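You operate a simulated robot arm through the tools that you are given. There is no shell and no other tool. Be economical: measure what you need, move in short steps, check, and stop when the job is done.

Carry out the task below with a simulated robot arm. There is one attempt and no reset: what you move stays moved.

TASK
Brake the turntable, swap its silver stack for the blue one, free the brake, set WINDER BAND to teal.
Fine: the banded silver stack on the turntable goes on the narrow dark mat; the third stack and the PULL screw stay.

It is judged by the outcome, as a careful person would: the job done as asked, and still so three seconds after it is handed in. It fails if anything else is knocked over, pushed out of place, dropped, spilled or broken.

THE ROBOT
A 6-joint arm with a two-finger parallel gripper, fixed in place. Base frame: the origin is at the foot of the arm, x ahead of it, y to its left, z up. Lengths are in m, angles in degrees, forces in N, time in s.
With the tool pointing down near the work surface it reaches from about 0.26 to 0.68 m from the base axis. Its first joint turns from -66.0 to 66.0 degrees. Payload 2.9 kg.
Tool frame: the origin (TCP) lies between the finger pads and is the grasp point; the fingertips stand 0.03 m ahead of it; z points along the fingers, y is the line along which they close. The gripper opens to 0.11 m. The fingers are 0.02 m wide and 0.01 m thick; the gripper's body (0.048 by 0.112 m) begins 0.055 m behind the TCP.
Orientation is told as [roll, pitch, yaw] about the base's x, y, z axes, in that order, counted from this pose: with the fingers straight down and closing along the base's y, the tool's x points along the base's -x, its y along +y and its z along -z.

THE INTERFACE
- The arm moves only by the tool play_rows. Its argument "motion" is a list of rows, each a list of 7 numbers: the turn, a rotation vector about the base's x, y, z in degrees, then the shift along the base's x, y, z in m, then the opening, from 0 (shut) to 1 (fully open). In form: [[ax, ay, az, tx, ty, tz, jaw], ...]. A call has 1 to 10 rows; each row shifts and turns the commanded pose from where the row before left it. A row lasts 0.2 s, in which the tool goes at most 0.05 m and 8.6 degrees; a call with a longer step from one row to the next is refused whole, and so is a gripper value outside its range. Where a pose cannot be reached the arm comes as near as it can. A force on the tool above 40 N (or 10 N above the force at the start of the call, whichever is more), or a blocked arm, ends the call early, and 0.2 s more pass. The fingers move at their own pace (about 0.108 m/s each) and stop on an object; they squeeze with about 33 N. The grip force told is the motor's: it shows also when the fingers shut on nothing. Time passes only in rows, and 0.2 s behind the last, so rows that do not move let the fingers close. The reply holds the time, the measured pose of the TCP, the force on the tool along the base axes, the opening and the grip force, in the units named above and with some noise.
- Cameras (640 x 400 px; columns grow to the right, rows downward): "scene" is fixed at [0.0764, 0.4248, 1.3835]; the picture's right is [-0.77, -0.64, 0.00], its down [-0.31, 0.37, -0.88] and it looks along [0.56, -0.68, -0.48] (base axes); focal length 343 px, centre (320, 200). "wrist" rides on the gripper at [-0.036, 0, -0.057] in the tool frame; the picture's right is [0.00, -1.00, 0.00], its down [0.97, 0.00, -0.24] and it looks along [0.24, 0.00, 0.97] (tool axes); focal length 218 px, centre (320, 200).
- get_image(camera): a new picture of that camera. The clock stands still meanwhile.
- locate(camera, pixels): there is no depth. For up to 12 entries [column, row, z] of the newest picture of that camera ("zoom" is the newest enlarged one), the place [x, y] in the base frame at which the ray of that pixel passes the height z, good to about 0.003 m, but the place of the scene camera against the robot may be out by one fixed shift of up to 0.012 m in any direction. The clock stands still meanwhile.
- close_up(camera, box): a new picture of the part [left, top, right, bottom] of that camera's present view, enlarged. The clock stands still meanwhile.
- finish_job(): hands the job in; it is judged then, once.

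Work in short steps. Measure before you move; look again where a grasp or a placing could have gone wrong, and mend it. You have 80 turns and 54 pictures in all, those below and enlarged ones among them. Open the gripper and draw the arm clear of the work before you hand the job in, unless the task says otherwise; then end with one line.

The tools are called after "Call:" as a command line: name --pt "numbers of a row" for each row, then --argument value for the rest, lists and objects as JSON in quotes. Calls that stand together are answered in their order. play_rows: Moves the arm, as the interface text tells. Its arguments: {"type":"object","properties":{"motion":{"type":"array"}},"required":["motion"]} The other tools are called the same way: get_image (camera) takes a picture; locate (camera, pixels) gives the place at which the rays of pixels pass given heights; close_up (camera, box) takes an enlarged picture of a part of a camera's view; finish_job () hands the job in.

At the start:

```text
clock: 0.0
tool_pos: [0.3174, -0.2341, 1.1431]
tcp_rot: [0.0, 0.0, -0.1]
ft_force: [-0.3, 0.0, -0.3]
grip_width: 0.11
grasp_force: 0.1
```

scene: 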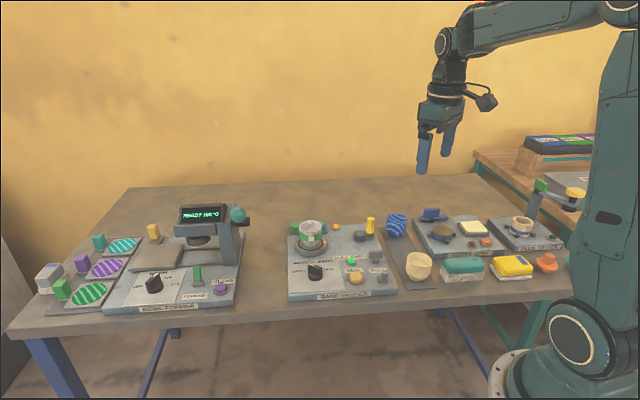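
wrist: 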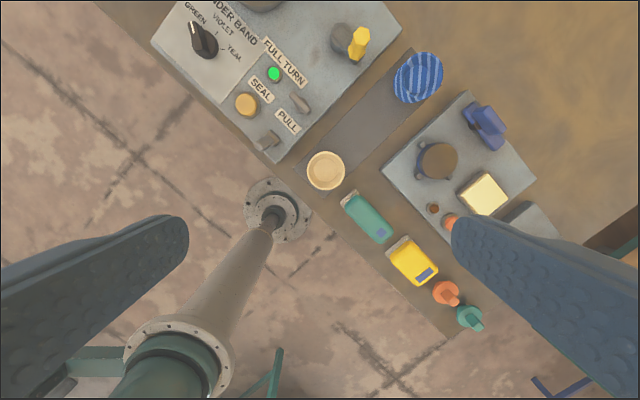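

I start by enlarging the scene around the band winder and the mat with the stacks.

Call:
close_up --camera "scene" --box '[270, 190, 450, 310]'

Call:
close_up --camera "wrist" --box '[140, 0, 460, 200]'

```text
3.33 times, centred on (360, 250) of scene
```

zoom: 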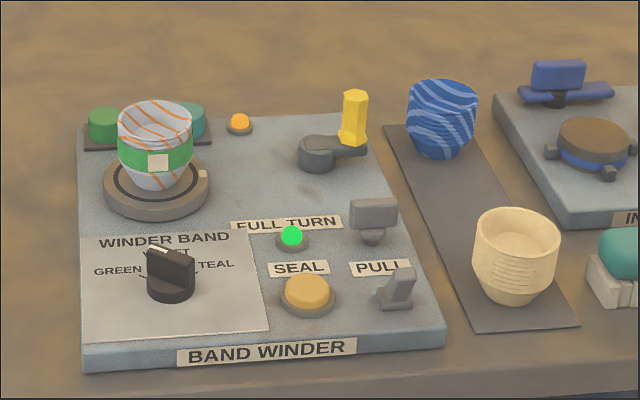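

```text
2.00 times, centred on (300, 100) of wrist
```

zoom: 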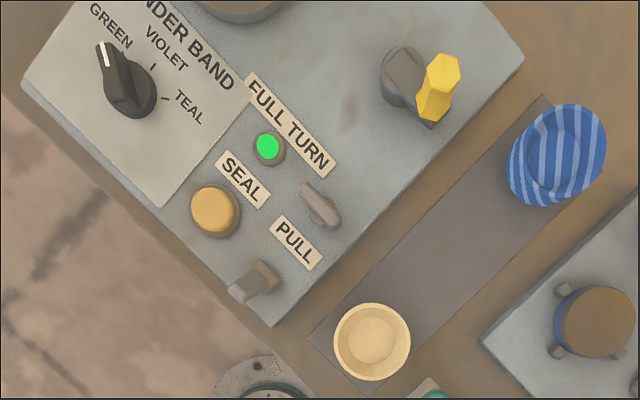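

I locate the main features of the winder from the wrist picture, assuming heights of about 0.83–0.88.

Call:
locate --camera "wrist" --pixels '[[325, 170, 0.86], [418, 78, 0.86], [360, 40, 0.88], [342, 38, 0.84], [274, 74, 0.835], [246, 104, 0.84], [265, 142, 0.84], [300, 103, 0.84], [205, 43, 0.85], [260, 0, 0.84], [300, 165, 0.803], [412, 48, 0.803]]'

Call:
locate --camera "scene" --pixels '[[311, 225, 0.9], [311, 245, 0.84], [397, 218, 0.87], [418, 260, 0.87], [371, 220, 0.88], [315, 270, 0.85], [440, 288, 0.803], [384, 228, 0.803], [337, 227, 0.83]]'

```text
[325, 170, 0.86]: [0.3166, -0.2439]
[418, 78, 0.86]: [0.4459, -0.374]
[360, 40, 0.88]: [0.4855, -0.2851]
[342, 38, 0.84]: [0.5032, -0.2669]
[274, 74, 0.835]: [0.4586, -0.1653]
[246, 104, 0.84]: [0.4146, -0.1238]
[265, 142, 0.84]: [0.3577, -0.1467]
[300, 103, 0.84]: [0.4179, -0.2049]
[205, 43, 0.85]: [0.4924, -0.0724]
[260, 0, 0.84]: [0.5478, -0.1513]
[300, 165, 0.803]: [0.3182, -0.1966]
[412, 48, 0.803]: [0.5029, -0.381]
```

```text
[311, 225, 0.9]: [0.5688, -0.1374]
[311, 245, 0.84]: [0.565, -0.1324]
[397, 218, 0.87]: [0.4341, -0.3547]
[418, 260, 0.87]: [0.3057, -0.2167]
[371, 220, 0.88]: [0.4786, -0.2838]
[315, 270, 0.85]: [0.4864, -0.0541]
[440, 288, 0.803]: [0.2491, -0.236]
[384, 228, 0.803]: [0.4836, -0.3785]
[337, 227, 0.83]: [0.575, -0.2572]
```

I move the wrist camera over the winder for a clear view.

Call:
play_rows --pt "0 0 0 0.038 0.013 -0.018 1" --pt "0 0 0 0.038 0.013 -0.018 1" --pt "0 0 0 0.038 0.013 -0.018 1" --pt "0 0 0 0.038 0.013 -0.018 1" --pt "0 0 0 0.038 0.013 -0.018 1" --pt "0 0 0 0 0 0 1"

Call:
get_image --camera "wrist"

```text
clock: 1.4
tool_pos: [0.5075, -0.168, 1.0523]
tcp_rot: [0.0, 0.0, 0.0]
ft_force: [0.2, -0.5, -0.2]
grip_width: 0.11
grasp_force: 0.2
```

```text
49 pictures are left
```

wrist: 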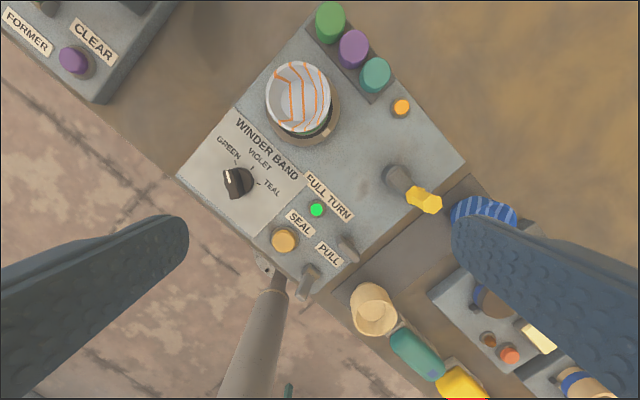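

Call:
close_up --camera "wrist" --box '[170, 50, 490, 250]'

Call:
close_up --camera "wrist" --box '[250, 180, 410, 300]'

Call:
close_up --camera "scene" --box '[330, 210, 410, 300]'

```text
2.00 times, centred on (330, 150) of wrist
```

zoom: 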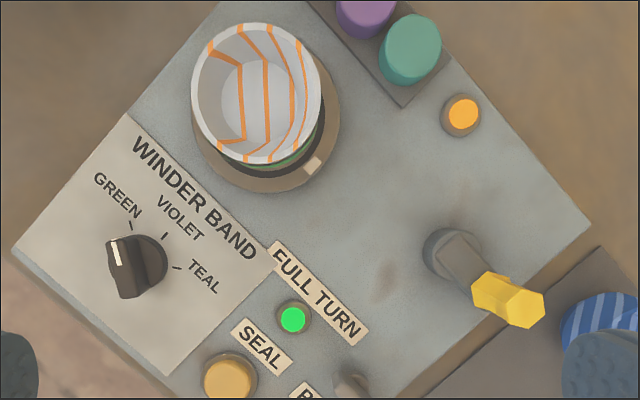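

```text
3.33 times, centred on (330, 240) of wrist
```

zoom: 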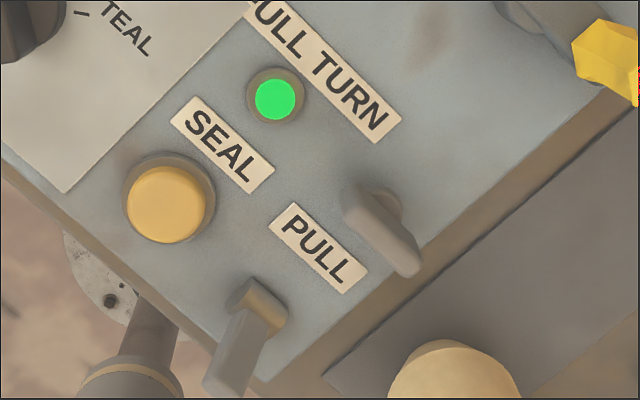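

```text
4.44 times, centred on (370, 255) of scene
```

zoom: 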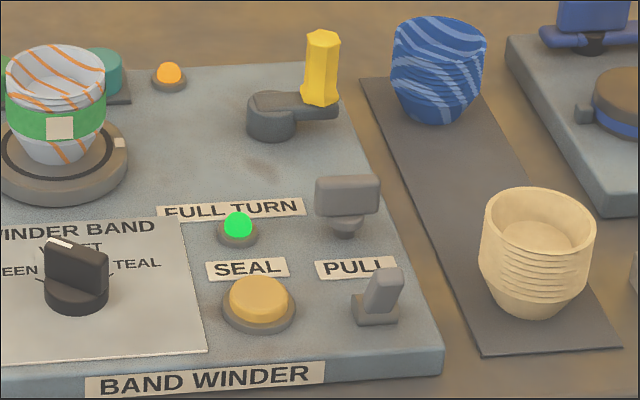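

The PULL control looks like the wing screw on a round post and the tilted lever on a rectangular base is probably the brake. I measure the features in this view to fix heights and positions.

Call:
locate --camera "wrist" --pixels '[[317, 210, 0.835], [317, 210, 0.85], [282, 240, 0.84], [308, 273, 0.83], [308, 285, 0.86], [351, 246, 0.85], [238, 184, 0.85], [298, 97, 0.9], [423, 202, 0.9], [397, 175, 0.84], [372, 310, 0.87], [298, 305, 0.83]]'

Call:
play_rows --pt "0 0 0 -0.04 0 -0.02 1" --pt "0 0 0 -0.04 0 -0.02 1" --pt "0 0 0 -0.03 0 -0.03 1" --pt "0 0 0 0 0 -0.03 1" --pt "0 0 0 0 0 0 1"

Call:
get_image --camera "wrist"

```text
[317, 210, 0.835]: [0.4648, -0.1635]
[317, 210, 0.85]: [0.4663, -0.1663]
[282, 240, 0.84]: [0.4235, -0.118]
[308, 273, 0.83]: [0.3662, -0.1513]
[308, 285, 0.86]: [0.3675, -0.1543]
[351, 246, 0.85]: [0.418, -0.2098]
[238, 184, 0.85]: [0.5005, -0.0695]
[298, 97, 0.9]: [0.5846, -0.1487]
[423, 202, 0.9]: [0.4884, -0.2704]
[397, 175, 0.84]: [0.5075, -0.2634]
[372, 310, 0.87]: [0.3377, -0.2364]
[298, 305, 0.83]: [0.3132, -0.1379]
```

```text
clock: 2.6
tool_pos: [0.3963, -0.1696, 0.9514]
tcp_rot: [0.0, 0.0, 0.0]
ft_force: [-0.1, 0.0, -0.3]
grip_width: 0.1097
grasp_force: 0.1
```

```text
45 pictures are left
```

wrist: 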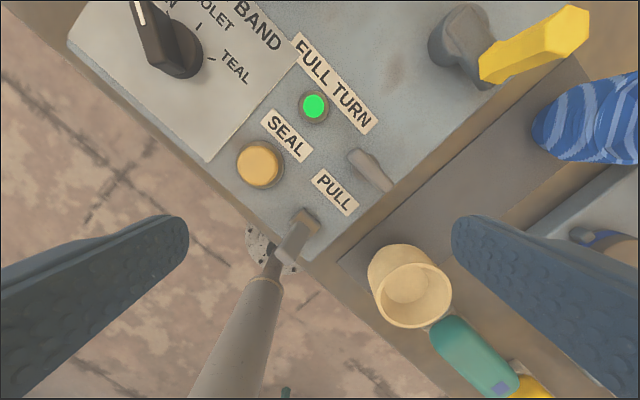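

Call:
close_up --camera "wrist" --box '[240, 130, 400, 280]'

Call:
locate --camera "wrist" --pixels '[[314, 106, 0.82], [314, 106, 0.835], [314, 106, 0.85], [300, 222, 0.83], [300, 222, 0.85], [283, 250, 0.86], [372, 170, 0.85], [258, 165, 0.84], [338, 192, 0.82], [338, 192, 0.83]]'

```text
2.67 times, centred on (320, 205) of wrist
```

zoom: 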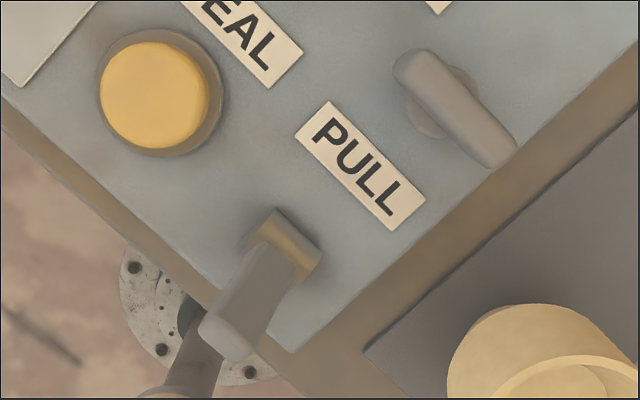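

```text
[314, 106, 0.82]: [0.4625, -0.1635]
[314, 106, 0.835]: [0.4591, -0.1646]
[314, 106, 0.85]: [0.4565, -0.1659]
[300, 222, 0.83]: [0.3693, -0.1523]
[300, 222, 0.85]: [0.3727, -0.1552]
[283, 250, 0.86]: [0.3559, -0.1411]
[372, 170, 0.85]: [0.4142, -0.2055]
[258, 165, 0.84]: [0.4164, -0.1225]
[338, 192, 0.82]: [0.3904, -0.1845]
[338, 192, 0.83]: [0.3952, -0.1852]
```

The labels sit at z≈0.825. The lever's base is near (0.365,-0.156) and its tip near (0.349,-0.144, 0.853), so it leans toward the front. I'll close the fingers, yaw −45° and stand in front of the lever, still high.

Call:
play_rows --pt "0 0 -7.5 -0.013 0.0085 0 0" --pt "0 0 -7.5 -0.013 0.0085 0 0" --pt "0 0 -7.5 -0.013 0.0085 0 0" --pt "0 0 -7.5 -0.013 0.0085 0 0" --pt "0 0 -7.5 -0.012 0.0085 0 0" --pt "0 0 -7.5 -0.01 0.0085 0 0" --pt "0 0 0 0 0 -0.03 0" --pt "0 0 0 0 0 0 0"

Call:
get_image --camera "wrist"

Call:
close_up --camera "scene" --box '[330, 180, 450, 300]'

```text
clock: 4.4
tool_pos: [0.3231, -0.1174, 0.9216]
tcp_rot: [0.1, 0.0, -45.0]
ft_force: [-0.2, 0.1, -0.2]
grip_width: 0.0002
grasp_force: 33.1
```

```text
43 pictures are left
```

wrist: 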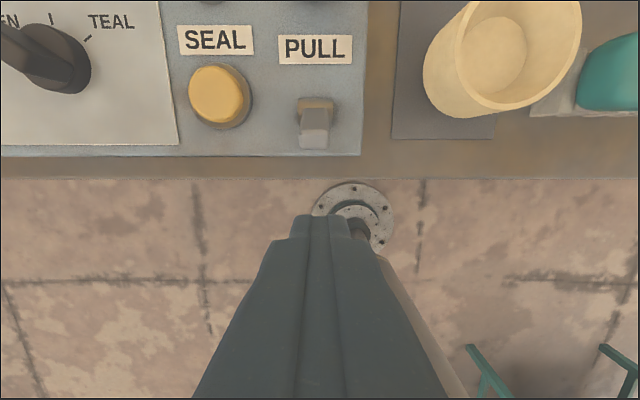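

```text
3.33 times, centred on (390, 240) of scene
```

zoom: 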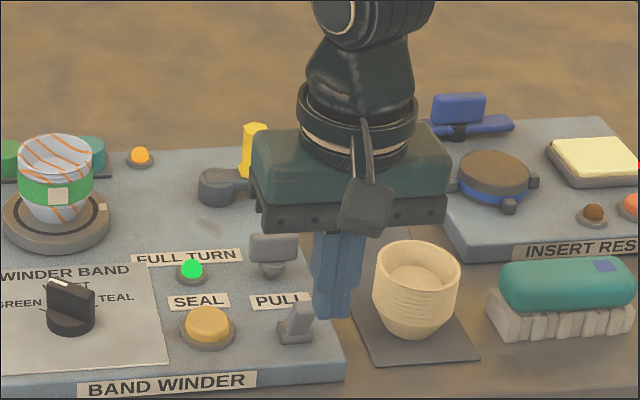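

The lever is straight ahead (pixel 315,125) and square to the tool. I descend in front of it and push it backwards gently.

Call:
play_rows --pt "0 0 0 0 0 -0.025 0" --pt "0 0 0 0 0 -0.0236 0" --pt "0 0 0 0.008 -0.008 0 0" --pt "0 0 0 0.007 -0.007 0 0" --pt "0 0 0 0.007 -0.007 0 0" --pt "0 0 0 0.007 -0.007 0 0" --pt "0 0 0 0.005 -0.005 0 0" --pt "0 0 0 0 0 0 0"

Call:
close_up --camera "scene" --box '[330, 180, 450, 300]'

```text
clock: 6.2
tool_pos: [0.3572, -0.1527, 0.8731]
tcp_rot: [0.0, 0.1, -45.1]
ft_force: [-5.9, 6.5, 6.8]
grip_width: 0.0001
grasp_force: 33.0
```

```text
3.33 times, centred on (390, 240) of scene
```

zoom: 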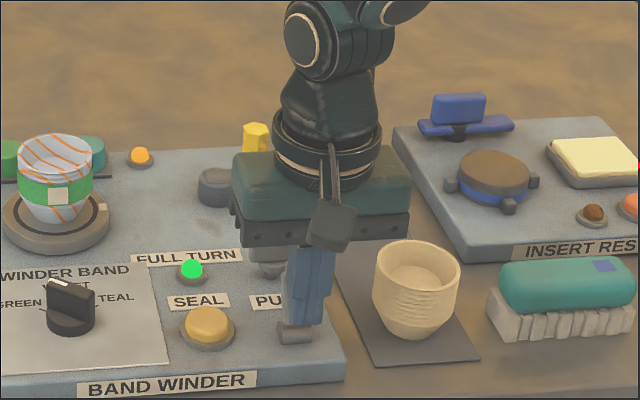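

The lever is resisting at about 9 N and partly moved. I push a bit farther.

Call:
play_rows --pt "0 0 0 0.005 -0.005 0 0" --pt "0 0 0 0.004 -0.004 0 0" --pt "0 0 0 0.003 -0.003 0 0" --pt "0 0 0 0 0 0 0"

```text
clock: 6.6
tool_pos: [0.3567, -0.1533, 0.8738]
tcp_rot: [0.0, 1.2, -44.8]
ft_force: [-3.5, 4.2, 4.8]
grip_width: 0.0
grasp_force: 32.8
stopped in row 2: the force on the tool passed its limit (the readings are from after the stop); the commanded pose is now the measured one
```

It blocked; I back off, rise, and look.

Call:
play_rows --pt "0 0 0 -0.01 0.01 0 0" --pt "0 0 0 -0.015 0.015 0.0 0" --pt "0 0 0 -0.01 0.01 0.03 0" --pt "0 0 0 0 0 0.02 0"

Call:
get_image --camera "wrist"

Call:
close_up --camera "scene" --box '[330, 210, 410, 300]'

```text
clock: 7.6
tool_pos: [0.3218, -0.118, 0.9224]
tcp_rot: [0.1, 1.2, -44.8]
ft_force: [-0.3, 0.1, -0.8]
grip_width: 0.0001
grasp_force: 32.9
```

```text
40 pictures are left
```

wrist: 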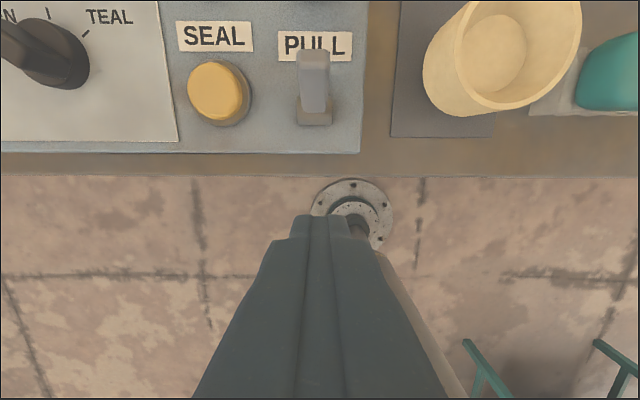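

```text
4.44 times, centred on (370, 255) of scene
```

zoom: 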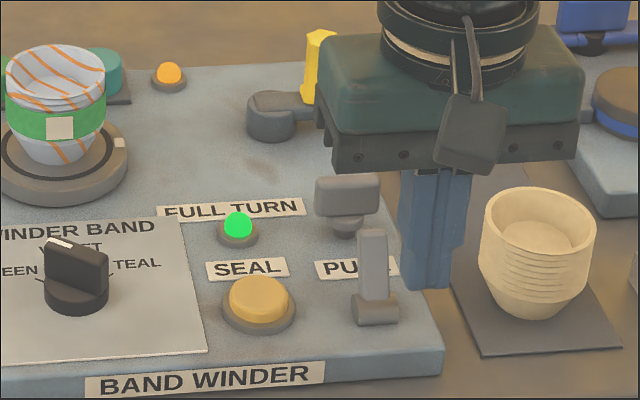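

The lever now leans back (top at pixel ~(315,60)), so it flipped and the brake is set. I fix the tilt and fly above the silver stack to measure it, opening the jaws.

Call:
play_rows --pt "0 0 0 0 0 0.045 0" --pt "0 0 0 0 0 0.045 0" --pt "0 0 0 0.035 -0.005 0.03 0.5" --pt "0 0 0 0.045 -0.008 0.008 1" --pt "0 0 0 0.048 -0.007 0 1" --pt "0 0 0 0.048 -0.007 0 1" --pt "0 0 0 0.048 -0.007 0 1" --pt "0 0 0 0.046 -0.007 0 1" --pt "0 0 0 0 0 0 1"

Call:
get_image --camera "wrist"

```text
clock: 9.6
tool_pos: [0.5923, -0.158, 1.0515]
tcp_rot: [-0.1, 1.1, -44.8]
ft_force: [-0.4, -0.2, -0.7]
grip_width: 0.1101
grasp_force: 0.1
```

```text
38 pictures are left
```

wrist: 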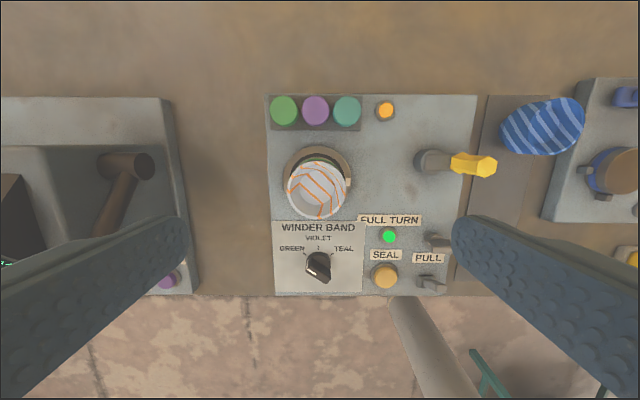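

Call:
close_up --camera "wrist" --box '[250, 80, 410, 240]'

Call:
locate --camera "wrist" --pixels '[[316, 189, 0.89], [316, 189, 0.91], [318, 179, 0.84], [315, 111, 0.85], [319, 263, 0.85], [283, 180, 0.84], [352, 180, 0.84], [389, 236, 0.83], [386, 110, 0.83]]'

```text
2.50 times, centred on (330, 160) of wrist
```

zoom: 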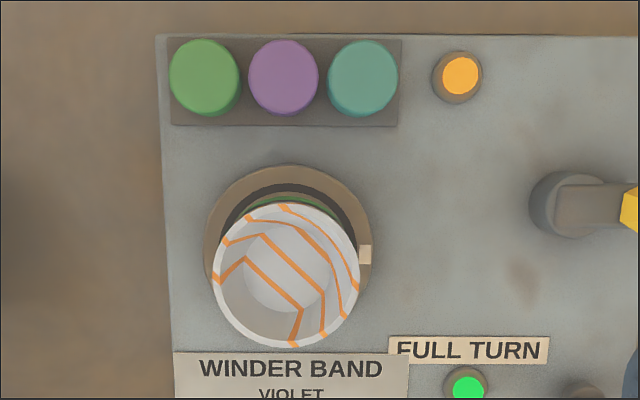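

```text
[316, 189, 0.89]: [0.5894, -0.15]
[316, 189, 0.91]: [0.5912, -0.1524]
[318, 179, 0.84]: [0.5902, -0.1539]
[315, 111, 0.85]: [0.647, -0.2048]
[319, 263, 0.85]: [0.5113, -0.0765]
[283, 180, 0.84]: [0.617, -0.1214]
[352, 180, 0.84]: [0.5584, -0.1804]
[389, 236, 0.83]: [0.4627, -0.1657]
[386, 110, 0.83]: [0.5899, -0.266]
```

Disc and stack agree at about (0.589,-0.150): rim diameter ≈0.058, rim z≈0.89, disc top ≈0.84. I level the tool and descend around the stack with open jaws to z≈0.88, then check.

Call:
play_rows --pt "0 -1.1 -0.2 -0.0033 0.008 -0.03 1" --pt "0 0 0 0 0 -0.045 1" --pt "0 0 0 0 0 -0.045 1" --pt "0 0 0 0 0 -0.03 1" --pt "0 0 0 0 0 -0.0215 1" --pt "0 0 0 0 0 0 1"

Call:
close_up --camera "scene" --box '[270, 180, 360, 280]'

Call:
get_image --camera "wrist"

```text
clock: 11.0
tool_pos: [0.5903, -0.1539, 0.8783]
tcp_rot: [0.8, 0.3, -45.0]
ft_force: [0.1, 0.3, 0.3]
grip_width: 0.11
grasp_force: 0.0
```

```text
4.00 times, centred on (315, 230) of scene
```

zoom: 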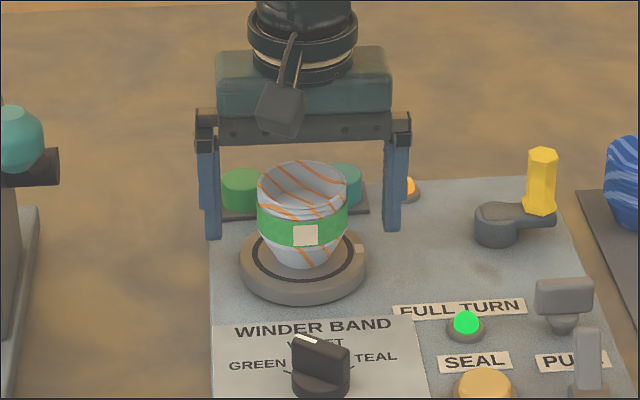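

```text
35 pictures are left
```

wrist: 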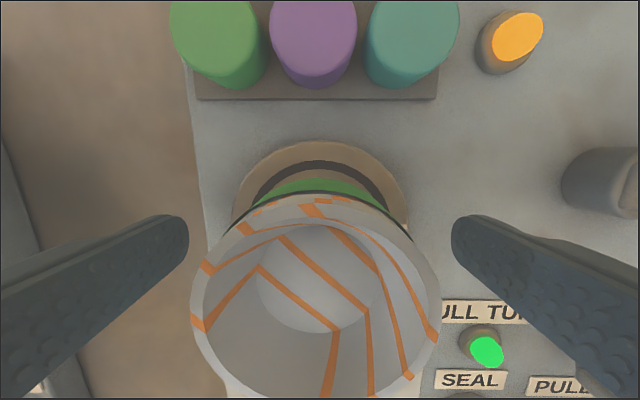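

The stack is centred between the fingers (rim centre at pixel (316,300), which is +1 mm of the TCP) and the fingertips clear the disc. I close and lift slightly.

Call:
play_rows --pt "0 0 0 0 0 0 0.4" --pt "0 0 0 0 0 0 0.2" --pt "0 0 0 0 0 0 0" --pt "0 0 0 0 0 0 0" --pt "0 0 0 0 0 0.01 0" --pt "0 0 0 0 0 0.015 0" --pt "0 0 0 0 0 0.02 0"

Call:
close_up --camera "scene" --box '[270, 180, 360, 280]'

```text
clock: 12.6
tool_pos: [0.5901, -0.1515, 0.9247]
tcp_rot: [0.7, 0.3, -44.9]
ft_force: [0.3, 0.4, -2.1]
grip_width: 0.0592
grasp_force: 33.1
```

```text
4.00 times, centred on (315, 230) of scene
```

zoom: 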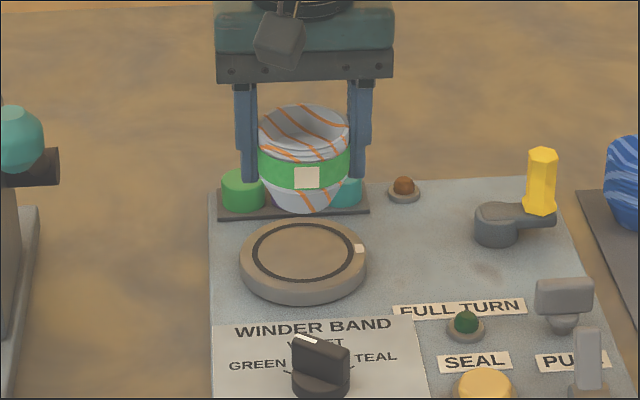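

The stack lifted cleanly (width 0.059, both lamps went off). I raise it and carry it over toward the mat's middle.

Call:
play_rows --pt "0 0 0 0 0 0.04 0" --pt "0 0 0 0 0 0.045 0" --pt "0 0 0 0 0 0.03 0" --pt "-0.7 -0.3 0 -0.032 -0.027 0 0" --pt "0 0 0 -0.032 -0.027 0 0" --pt "0 0 0 -0.032 -0.027 0 0" --pt "0 0 0 -0.032 -0.027 0 0" --pt "0 0 0 -0.032 -0.027 0 0" --pt "0 0 0 -0.03 -0.024 0 0" --pt "0 0 0 0 0 0 0"

Call:
get_image --camera "wrist"

Call:
get_image --camera "scene"

```text
clock: 14.8
tool_pos: [0.3969, -0.3109, 1.04]
tcp_rot: [0.5, -0.4, -44.9]
ft_force: [0.2, 0.2, -2.0]
grip_width: 0.0593
grasp_force: 32.5
```

```text
33 pictures are left
```

wrist: 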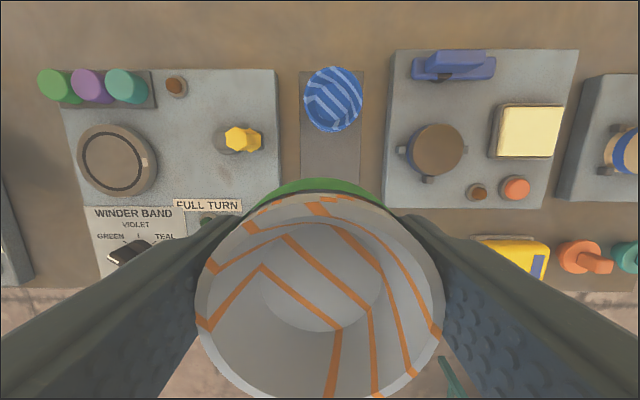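

```text
32 pictures are left
```

scene: 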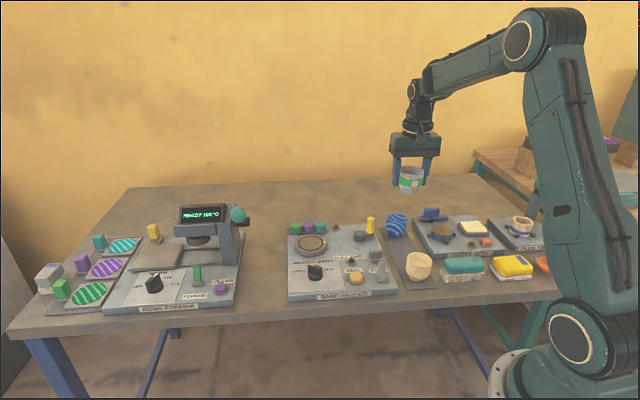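

I measure the mat edges, blue stack and the empty turntable in this view.

Call:
locate --camera "wrist" --pixels '[[301, 72, 0.804], [364, 72, 0.804], [301, 165, 0.804], [362, 165, 0.804], [333, 99, 0.86], [333, 99, 0.85], [304, 97, 0.86], [362, 97, 0.86], [117, 160, 0.838], [276, 165, 0.825], [386, 165, 0.825], [242, 139, 0.9]]'

Call:
close_up --camera "wrist" --box '[260, 40, 420, 200]'

Call:
close_up --camera "scene" --box '[360, 190, 460, 300]'

```text
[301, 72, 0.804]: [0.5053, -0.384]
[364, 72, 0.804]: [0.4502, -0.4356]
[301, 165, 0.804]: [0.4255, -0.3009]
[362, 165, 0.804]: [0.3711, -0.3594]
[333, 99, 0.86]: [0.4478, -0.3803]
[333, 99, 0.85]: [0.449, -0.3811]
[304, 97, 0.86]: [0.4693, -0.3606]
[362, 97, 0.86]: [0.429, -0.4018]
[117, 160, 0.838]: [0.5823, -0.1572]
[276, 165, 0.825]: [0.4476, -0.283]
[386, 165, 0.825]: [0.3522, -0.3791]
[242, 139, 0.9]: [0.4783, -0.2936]
```

```text
2.50 times, centred on (340, 120) of wrist
```

zoom: 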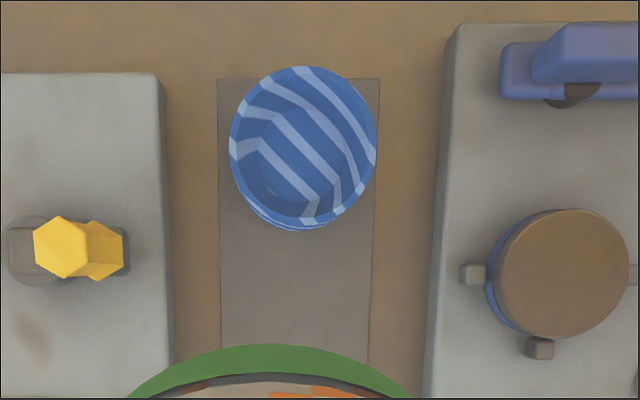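

```text
3.64 times, centred on (410, 245) of scene
```

zoom: 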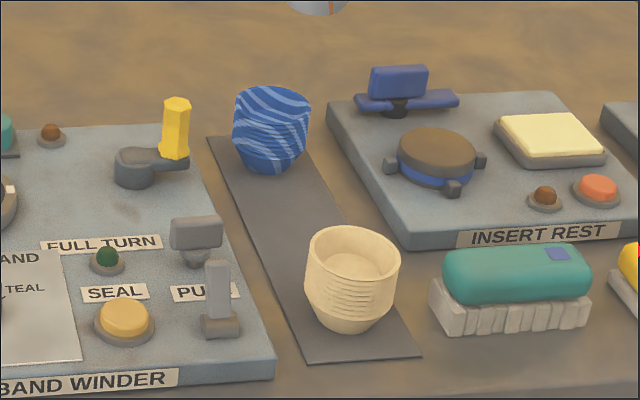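

Mat centre line found; midpoint between blue (b≈0.586) and cream stacks is about (0.385,-0.317), 0.09 m from each. I descend there to just above contact.

Call:
play_rows --pt "0 0 0 -0.0122 -0.0059 -0.02 0" --pt "0 0 0 0 0 -0.045 0" --pt "0 0 0 0 0 -0.045 0" --pt "0 0 0 0 0 -0.04 0" --pt "0 0 0 0 0 -0.025 0" --pt "0 0 0 0 0 -0.01 0" --pt "0 0 0 0 0 0 0"

Call:
close_up --camera "scene" --box '[360, 190, 460, 300]'

```text
clock: 16.4
tool_pos: [0.3853, -0.3164, 0.8546]
tcp_rot: [0.5, -0.4, -44.9]
ft_force: [0.2, -0.1, -0.7]
grip_width: 0.0597
grasp_force: 33.4
```

```text
3.64 times, centred on (410, 245) of scene
```

zoom: 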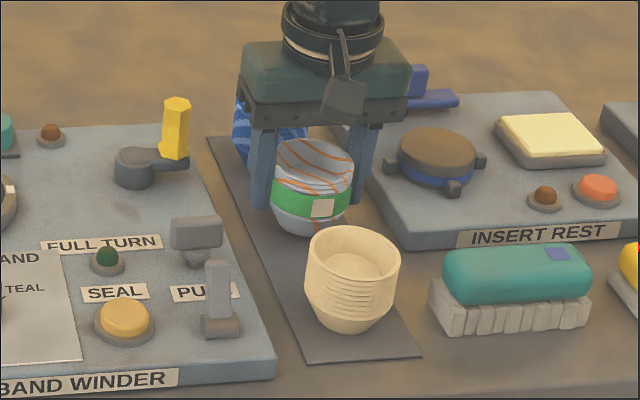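

Clear of both neighbours. I lower in 2–3 mm steps, feeling for contact.

Call:
play_rows --pt "0 0 0 0 0 -0.003 0" --pt "0 0 0 0 0 -0.002 0" --pt "0 0 0 0 0 0 0"

```text
clock: 17.2
tool_pos: [0.3858, -0.3168, 0.8501]
tcp_rot: [0.6, -0.5, -44.9]
ft_force: [-0.4, 0.0, -1.7]
grip_width: 0.0593
grasp_force: 33.3
```

Call:
play_rows --pt "0 0 0 0 0 -0.002 0" --pt "0 0 0 0 0 0 0"

```text
clock: 17.8
tool_pos: [0.3864, -0.3171, 0.847]
tcp_rot: [0.4, -0.4, -44.9]
ft_force: [0.2, 0.4, -1.0]
grip_width: 0.0593
grasp_force: 33.4
```

Still hanging (force ≈ its weight). I go down another 2 mm.

Call:
play_rows --pt "0 0 0 0 0 -0.002 0" --pt "0 0 0 0 0 0 0"

Call:
close_up --camera "scene" --box '[380, 210, 440, 280]'

```text
clock: 18.4
tool_pos: [0.3866, -0.3162, 0.8462]
tcp_rot: [0.6, -0.3, -44.9]
ft_force: [-0.1, -0.2, -1.2]
grip_width: 0.0595
grasp_force: 32.7
```

```text
5.71 times, centred on (410, 245) of scene
```

zoom: 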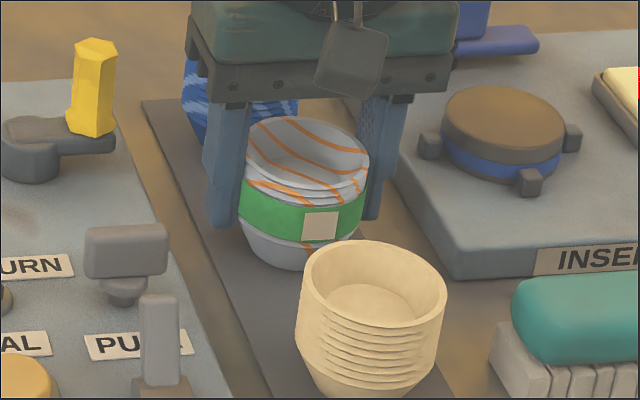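

Close to the mat but no reaction force yet; I continue in 1.5 mm steps.

Call:
play_rows --pt "0 0 0 0 0 -0.0015 0" --pt "0 0 0 0 0 -0.0015 0" --pt "0 0 0 0 0 0 0"

```text
clock: 19.2
tool_pos: [0.3859, -0.3159, 0.8446]
tcp_rot: [0.3, -0.7, -44.9]
ft_force: [-7.6, 1.3, 27.8]
grip_width: 0.0596
grasp_force: 32.7
```

Contact (28 N up). I ease off 1 mm, then open the jaws moderately and rise.

Call:
play_rows --pt "0 0 0 0 0 0.0015 0" --pt "0 0 0 0 0 0 0.6" --pt "0 0 0 0 0 0 0.8" --pt "0 0 0 0 0 0 0.8" --pt "0 0 0 0 0 0.03 0.8" --pt "0 0 0 0 0 0.045 0.8" --pt "0 0 0 0 0 0.05 0.8" --pt "0 0 0 0 0 0.04 1"

Call:
get_image --camera "wrist"

Call:
close_up --camera "scene" --box '[360, 190, 460, 300]'

```text
clock: 21.0
tool_pos: [0.387, -0.3183, 1.0107]
tcp_rot: [0.5, -0.4, -45.0]
ft_force: [0.3, -0.6, 0.3]
grip_width: 0.1103
grasp_force: 0.1
```

```text
27 pictures are left
```

wrist: 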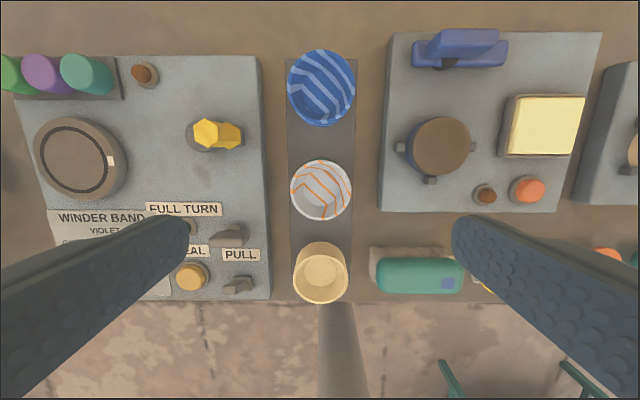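

```text
3.64 times, centred on (410, 245) of scene
```

zoom: 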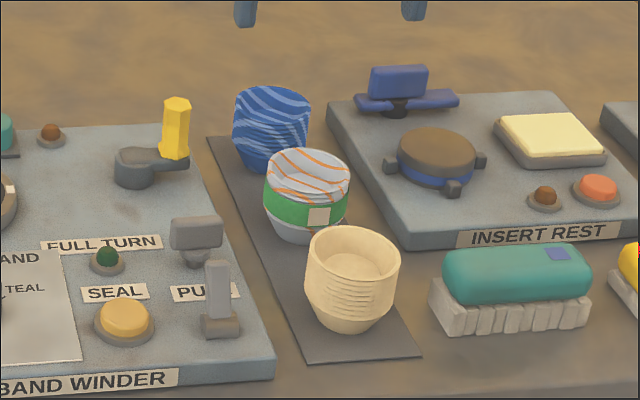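

Silver stands upright on the mat between the others. I locate the blue rim, with silver as a check.

Call:
locate --camera "wrist" --pixels '[[321, 87, 0.86], [321, 87, 0.87], [288, 87, 0.86], [355, 87, 0.86], [321, 190, 0.858], [290, 190, 0.858], [351, 190, 0.858], [79, 158, 0.8365]]'

Call:
close_up --camera "wrist" --box '[240, 30, 400, 130]'

```text
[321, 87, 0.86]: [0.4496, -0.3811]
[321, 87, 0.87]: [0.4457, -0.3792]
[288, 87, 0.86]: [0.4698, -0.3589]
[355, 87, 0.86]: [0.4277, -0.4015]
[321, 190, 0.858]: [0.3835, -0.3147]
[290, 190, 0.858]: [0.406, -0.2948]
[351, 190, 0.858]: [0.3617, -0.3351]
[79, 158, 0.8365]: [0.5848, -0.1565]
```

```text
4.00 times, centred on (320, 80) of wrist
```

zoom: 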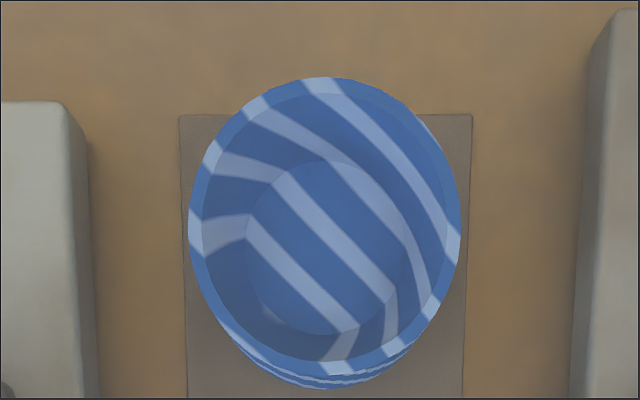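

Blue rim centre ≈ (0.449,-0.381), diameter 0.06, similar height. I move above it and descend with jaws at 0.85 (clear of the winder edge and handle).

Call:
play_rows --pt "-0.5 0.4 0 0.031 -0.0313 0 0.85" --pt "0 0 0 0.031 -0.0313 0 0.85" --pt "0 0 0 0 0 -0.04 0.85" --pt "0 0 0 0 0 -0.045 0.85" --pt "0 0 0 0 0 -0.04 0.85" --pt "0 0 0 0 0 -0.028 0.85" --pt "0 0 0 0 0 -0.008 0.85" --pt "0 0 0 0 0 0 0.85"

Call:
get_image --camera "wrist"

```text
clock: 22.8
tool_pos: [0.4492, -0.378, 0.8494]
tcp_rot: [-0.2, -0.5, -44.8]
ft_force: [-0.9, 0.5, -0.6]
grip_width: 0.0937
grasp_force: 0.1
```

```text
24 pictures are left
```

wrist: 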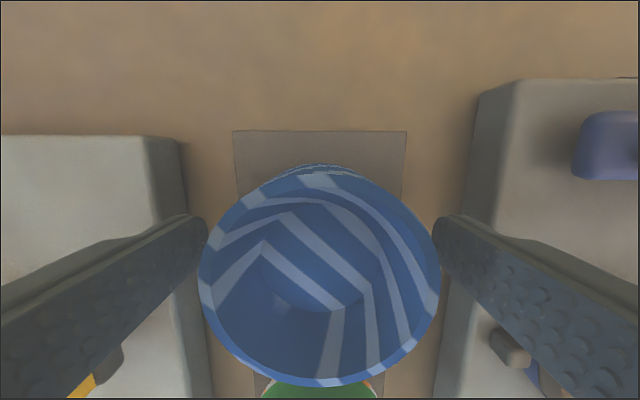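

Blue is centred laterally (cols 198–440), about 3 mm further back. I nudge, close and lift.

Call:
play_rows --pt "0 0 0 0.0018 -0.0025 -0.002 0.85" --pt "0 0 0 0 0 0 0.4" --pt "0 0 0 0 0 0 0.2" --pt "0 0 0 0 0 0 0" --pt "0 0 0 0 0 0 0"

Call:
play_rows --pt "0 0 0 0 0 0.01 0" --pt "0 0 0 0 0 0.02 0" --pt "0 0 0 0 0 0.04 0" --pt "0 0 0 0 0 0.045 0" --pt "0 0 0 0 0 0.045 0" --pt "0 0 0 0 0 0.03 0" --pt "0 0 0 0 0 0 0"

Call:
get_image --camera "scene"

```text
clock: 24.0
tool_pos: [0.4497, -0.3812, 0.8467]
tcp_rot: [-0.2, -0.6, -44.8]
ft_force: [0.4, 0.4, -0.2]
grip_width: 0.0593
grasp_force: 33.1
```

```text
clock: 25.6
tool_pos: [0.4494, -0.3819, 1.0367]
tcp_rot: [-0.2, -0.5, -44.9]
ft_force: [0.0, -0.2, -1.2]
grip_width: 0.0594
grasp_force: 32.9
```

```text
23 pictures are left
```

scene: 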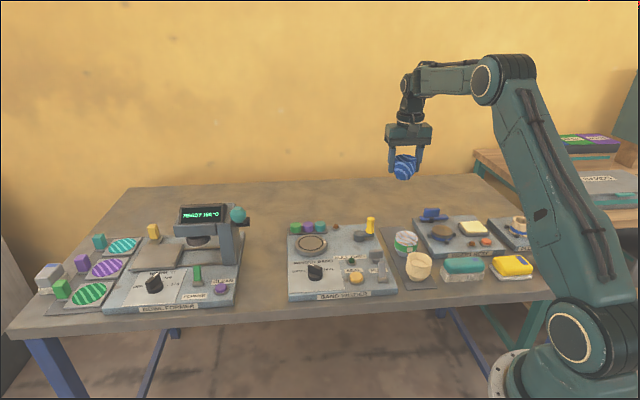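

The blue stack is up intact. I carry it above the turntable at (0.590,-0.152), then descend to z≈0.90.

Call:
play_rows --pt "0 0 0 0.0235 0.0383 0 0" --pt "0 0 0 0.0235 0.0383 0 0" --pt "0 0 0 0.0235 0.0383 0 0" --pt "0 0 0 0.0235 0.0383 0 0" --pt "0 0 0 0.0235 0.0383 0 0" --pt "0 0 0 0.0231 0.0384 0 0" --pt "0 0 0 0 0 -0.045 0" --pt "0 0 0 0 0 -0.045 0" --pt "0 0 0 0 0 -0.045 0" --pt "0 0 0 0 0 0 0"

Call:
get_image --camera "wrist"

Call:
close_up --camera "scene" --box '[270, 180, 360, 280]'

```text
clock: 27.8
tool_pos: [0.5923, -0.1522, 0.9017]
tcp_rot: [-0.2, -0.5, -44.8]
ft_force: [0.7, 0.5, -0.4]
grip_width: 0.0592
grasp_force: 32.7
```

```text
22 pictures are left
```

wrist: 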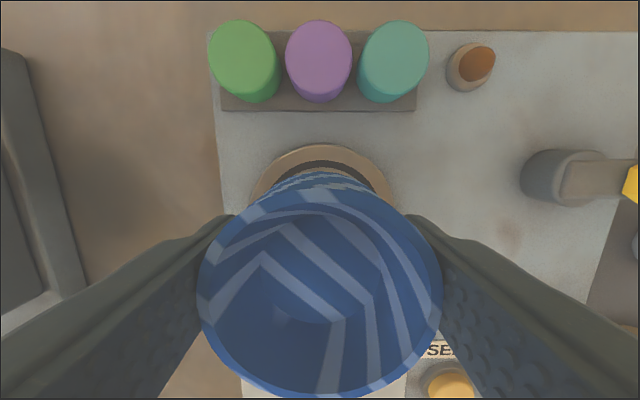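

```text
4.00 times, centred on (315, 230) of scene
```

zoom: 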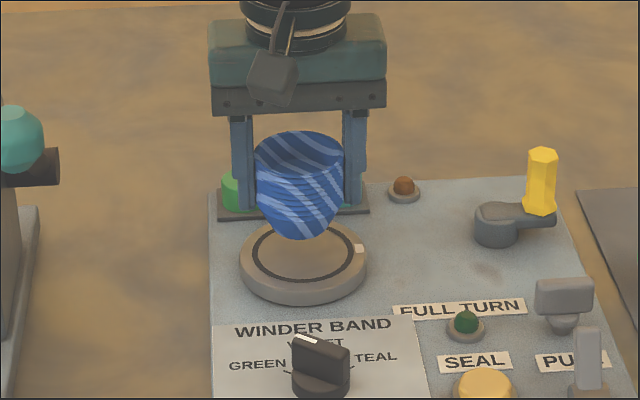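

Blue is over the disc; scene and wrist both suggest shifting ~2 mm right. I shift and lower to just above contact.

Call:
play_rows --pt "0 0 0 -0.0025 -0.001 -0.008 0" --pt "0 0 0 0 0 -0.008 0" --pt "0 0 0 0 0 -0.003 0" --pt "0 0 0 0 0 0 0"

Call:
play_rows --pt "0 0 0 0 0 -0.0015 0" --pt "0 0 0 0 0 0 0"

```text
clock: 28.8
tool_pos: [0.5886, -0.1517, 0.8823]
tcp_rot: [-0.2, -0.6, -44.9]
ft_force: [0.3, 0.4, -0.9]
grip_width: 0.0591
grasp_force: 32.4
```

```text
clock: 29.4
tool_pos: [0.5888, -0.1529, 0.881]
tcp_rot: [-0.2, -0.5, -45.0]
ft_force: [0.6, 0.4, -0.3]
grip_width: 0.0597
grasp_force: 32.5
```

No contact yet; 1.5 mm more.

Call:
play_rows --pt "0 0 0 0 0 -0.0015 0" --pt "0 0 0 0 0 0 0"

Call:
close_up --camera "scene" --box '[285, 200, 345, 260]'

```text
clock: 30.0
tool_pos: [0.5897, -0.1524, 0.8803]
tcp_rot: [-0.3, -0.5, -44.9]
ft_force: [-5.8, 2.0, 10.7]
grip_width: 0.0593
grasp_force: 33.7
```

```text
6.67 times, centred on (315, 230) of scene
```

zoom: 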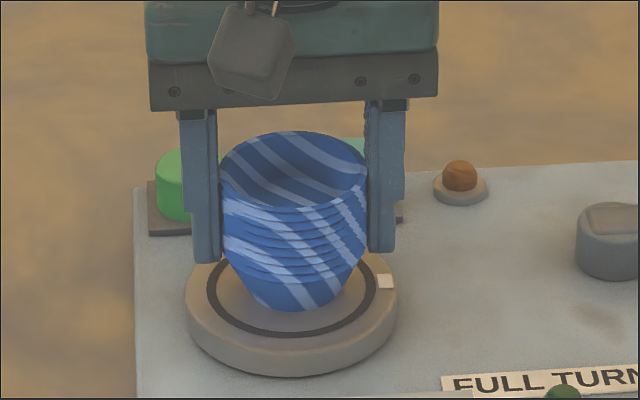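

Contact (≈11 N) and the base is centred in the ring. I release and rise.

Call:
play_rows --pt "0 0 0 0 0 0.0005 0" --pt "0 0 0 0 0 0 0.6" --pt "0 0 0 0 0 0 0.9" --pt "0 0 0 0 0 0 0.9" --pt "0 0 0 0 0 0.03 0.9" --pt "0 0 0 0 0 0.045 0.9" --pt "0 0 0 0 0 0.05 0.9" --pt "0 0 0 0 0 0.04 0.9"

Call:
get_image --camera "wrist"

Call:
close_up --camera "scene" --box '[270, 190, 450, 310]'

```text
clock: 31.8
tool_pos: [0.5885, -0.1513, 1.0449]
tcp_rot: [-0.1, -0.5, -44.8]
ft_force: [-0.4, -0.7, 0.0]
grip_width: 0.099
grasp_force: 0.0
```

```text
19 pictures are left
```

wrist: 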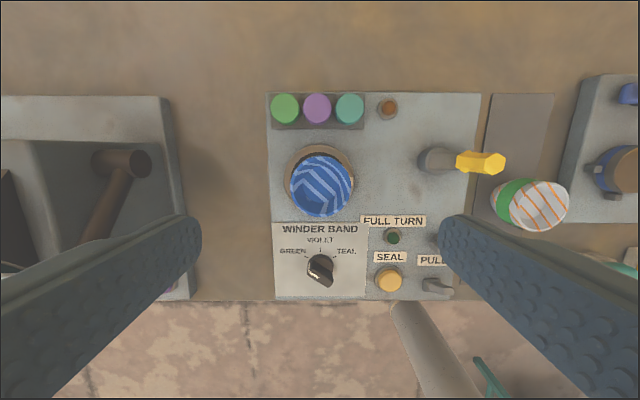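

```text
3.33 times, centred on (360, 250) of scene
```

zoom: 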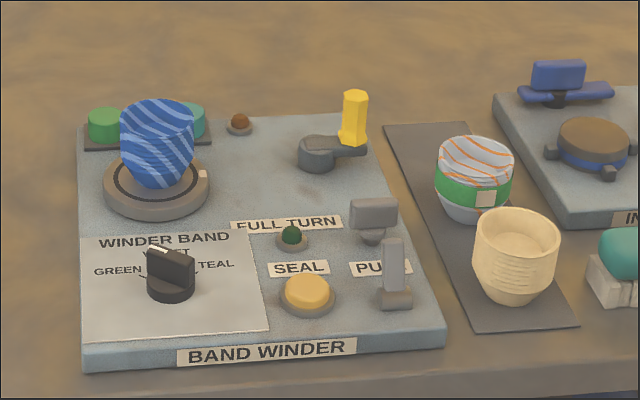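

Blue is seated on the turntable. Next is freeing the brake: I go over the lever with closed jaws and measure the gap between the lever and the PULL screw.

Call:
play_rows --pt "0 0 0 -0.036 -0.0096 0 0.5" --pt "0 0 0 -0.036 -0.0096 0 0.2" --pt "0 0 0 -0.036 -0.0096 -0.01 0" --pt "0 0 0 -0.036 -0.0096 -0.02 0" --pt "0 0 0 -0.036 -0.0096 -0.03 0" --pt "0 0 0 0 0 -0.025 0" --pt "0 0 0 0 0 0 0"

Call:
get_image --camera "wrist"

```text
clock: 33.4
tool_pos: [0.4107, -0.2008, 0.9611]
tcp_rot: [-0.2, -0.6, -44.9]
ft_force: [0.3, -0.4, -0.3]
grip_width: 0.0002
grasp_force: 33.1
```

```text
17 pictures are left
```

wrist: 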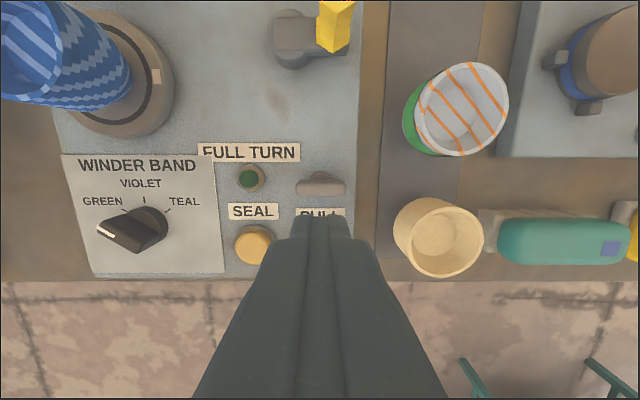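

The PULL plate's front face is at b≈0.431 and the lever tip's back edge at ≈0.394, so the 20 mm fingers fit between at b≈0.4125. I position over that gap and lower to just above, then check.

Call:
play_rows --pt "0.2 0.5 0 -0.0147 0.0134 0 0" --pt "0 0 0 0 0 -0.03 0" --pt "0 0 0 0 0 -0.025 0" --pt "0 0 0 0 0 0 0"

Call:
close_up --camera "scene" --box '[340, 220, 410, 290]'

Call:
close_up --camera "wrist" --box '[240, 100, 400, 260]'

```text
clock: 34.4
tool_pos: [0.3942, -0.1861, 0.9043]
tcp_rot: [-0.4, 0.1, -44.9]
ft_force: [-0.6, -0.1, 0.3]
grip_width: 0.0
grasp_force: 32.7
```

```text
5.71 times, centred on (375, 255) of scene
```

zoom: 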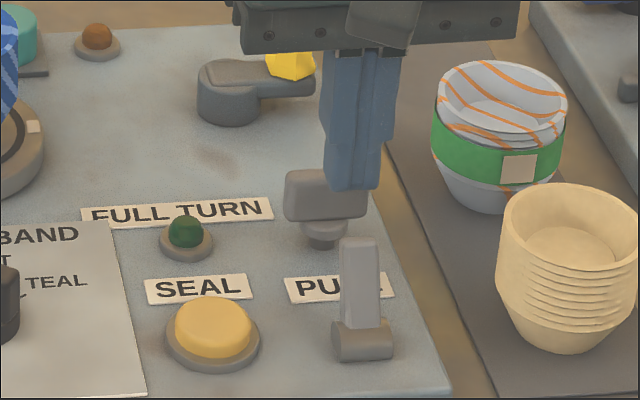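

```text
2.50 times, centred on (320, 180) of wrist
```

zoom: 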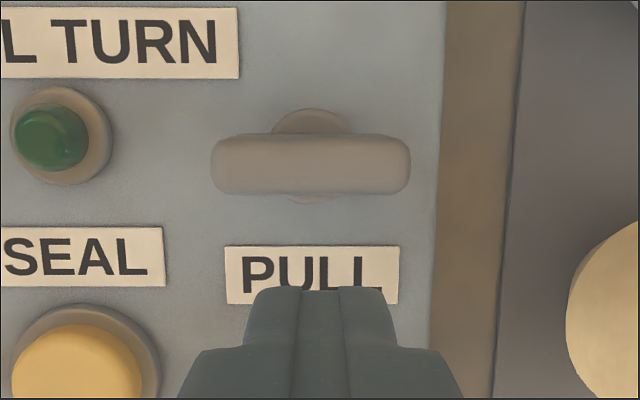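

Gap confirmed: plate front at b≈0.431, finger spans 0.400–0.420, lever tip at ≈0.394. I descend between them and push the lever forward.

Call:
play_rows --pt "0 0 0 0 0 -0.015 0" --pt "0 0 0 0 0 -0.016 0" --pt "0 0 0 0 0 0 0"

Call:
play_rows --pt "0 0 0 -0.006 0.006 0 0" --pt "0 0 0 -0.006 0.006 0 0" --pt "0 0 0 -0.006 0.006 0 0" --pt "0 0 0 -0.004 0.004 0 0" --pt "0 0 0 0 0 0 0"

Call:
close_up --camera "scene" --box '[340, 220, 410, 290]'

```text
clock: 35.2
tool_pos: [0.3946, -0.1867, 0.8732]
tcp_rot: [-0.4, -0.1, -44.9]
ft_force: [0.0, 0.2, -0.4]
grip_width: 0.0005
grasp_force: 32.8
```

```text
clock: 36.4
tool_pos: [0.3723, -0.1653, 0.8741]
tcp_rot: [-0.4, 0.0, -45.0]
ft_force: [-0.1, -0.5, -0.1]
grip_width: 0.0
grasp_force: 33.3
```

```text
5.71 times, centred on (375, 255) of scene
```

zoom: 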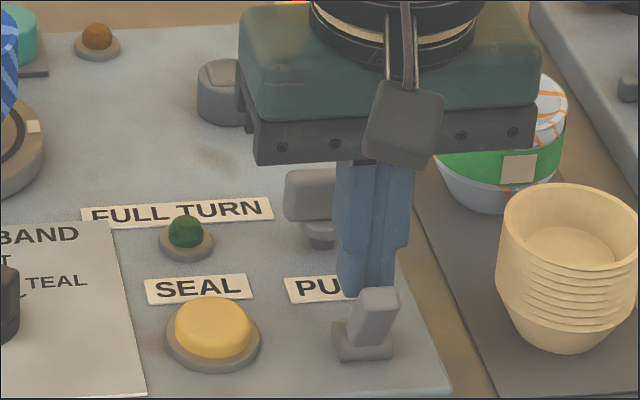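

The lever snapped back to its original forward lean, so the brake is free. I rise and go look straight down on the selector knob.

Call:
play_rows --pt "0 0 0 0.002 -0.002 0.03 0" --pt "0 0 0 0 0 0.04 0" --pt "0 0 0 0 0 0.036 0.5" --pt "0 0 0 0.027 0.03 0 1" --pt "0 0 0 0.027 0.03 0 1" --pt "0 0 0 0.027 0.03 0 1" --pt "0 0 0 0.025 0.03 0 1" --pt "0 0 0 0 0 0 1"

Call:
get_image --camera "wrist"

```text
clock: 38.2
tool_pos: [0.48, -0.0479, 0.9802]
tcp_rot: [-0.3, 0.0, -44.9]
ft_force: [-0.2, 0.1, -0.7]
grip_width: 0.1103
grasp_force: 0.1
```

```text
13 pictures are left
```

wrist: 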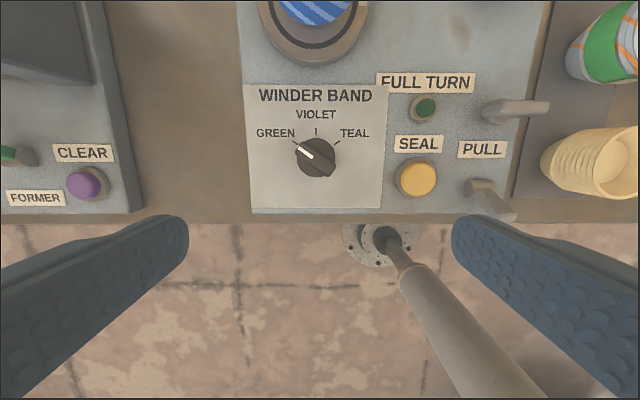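

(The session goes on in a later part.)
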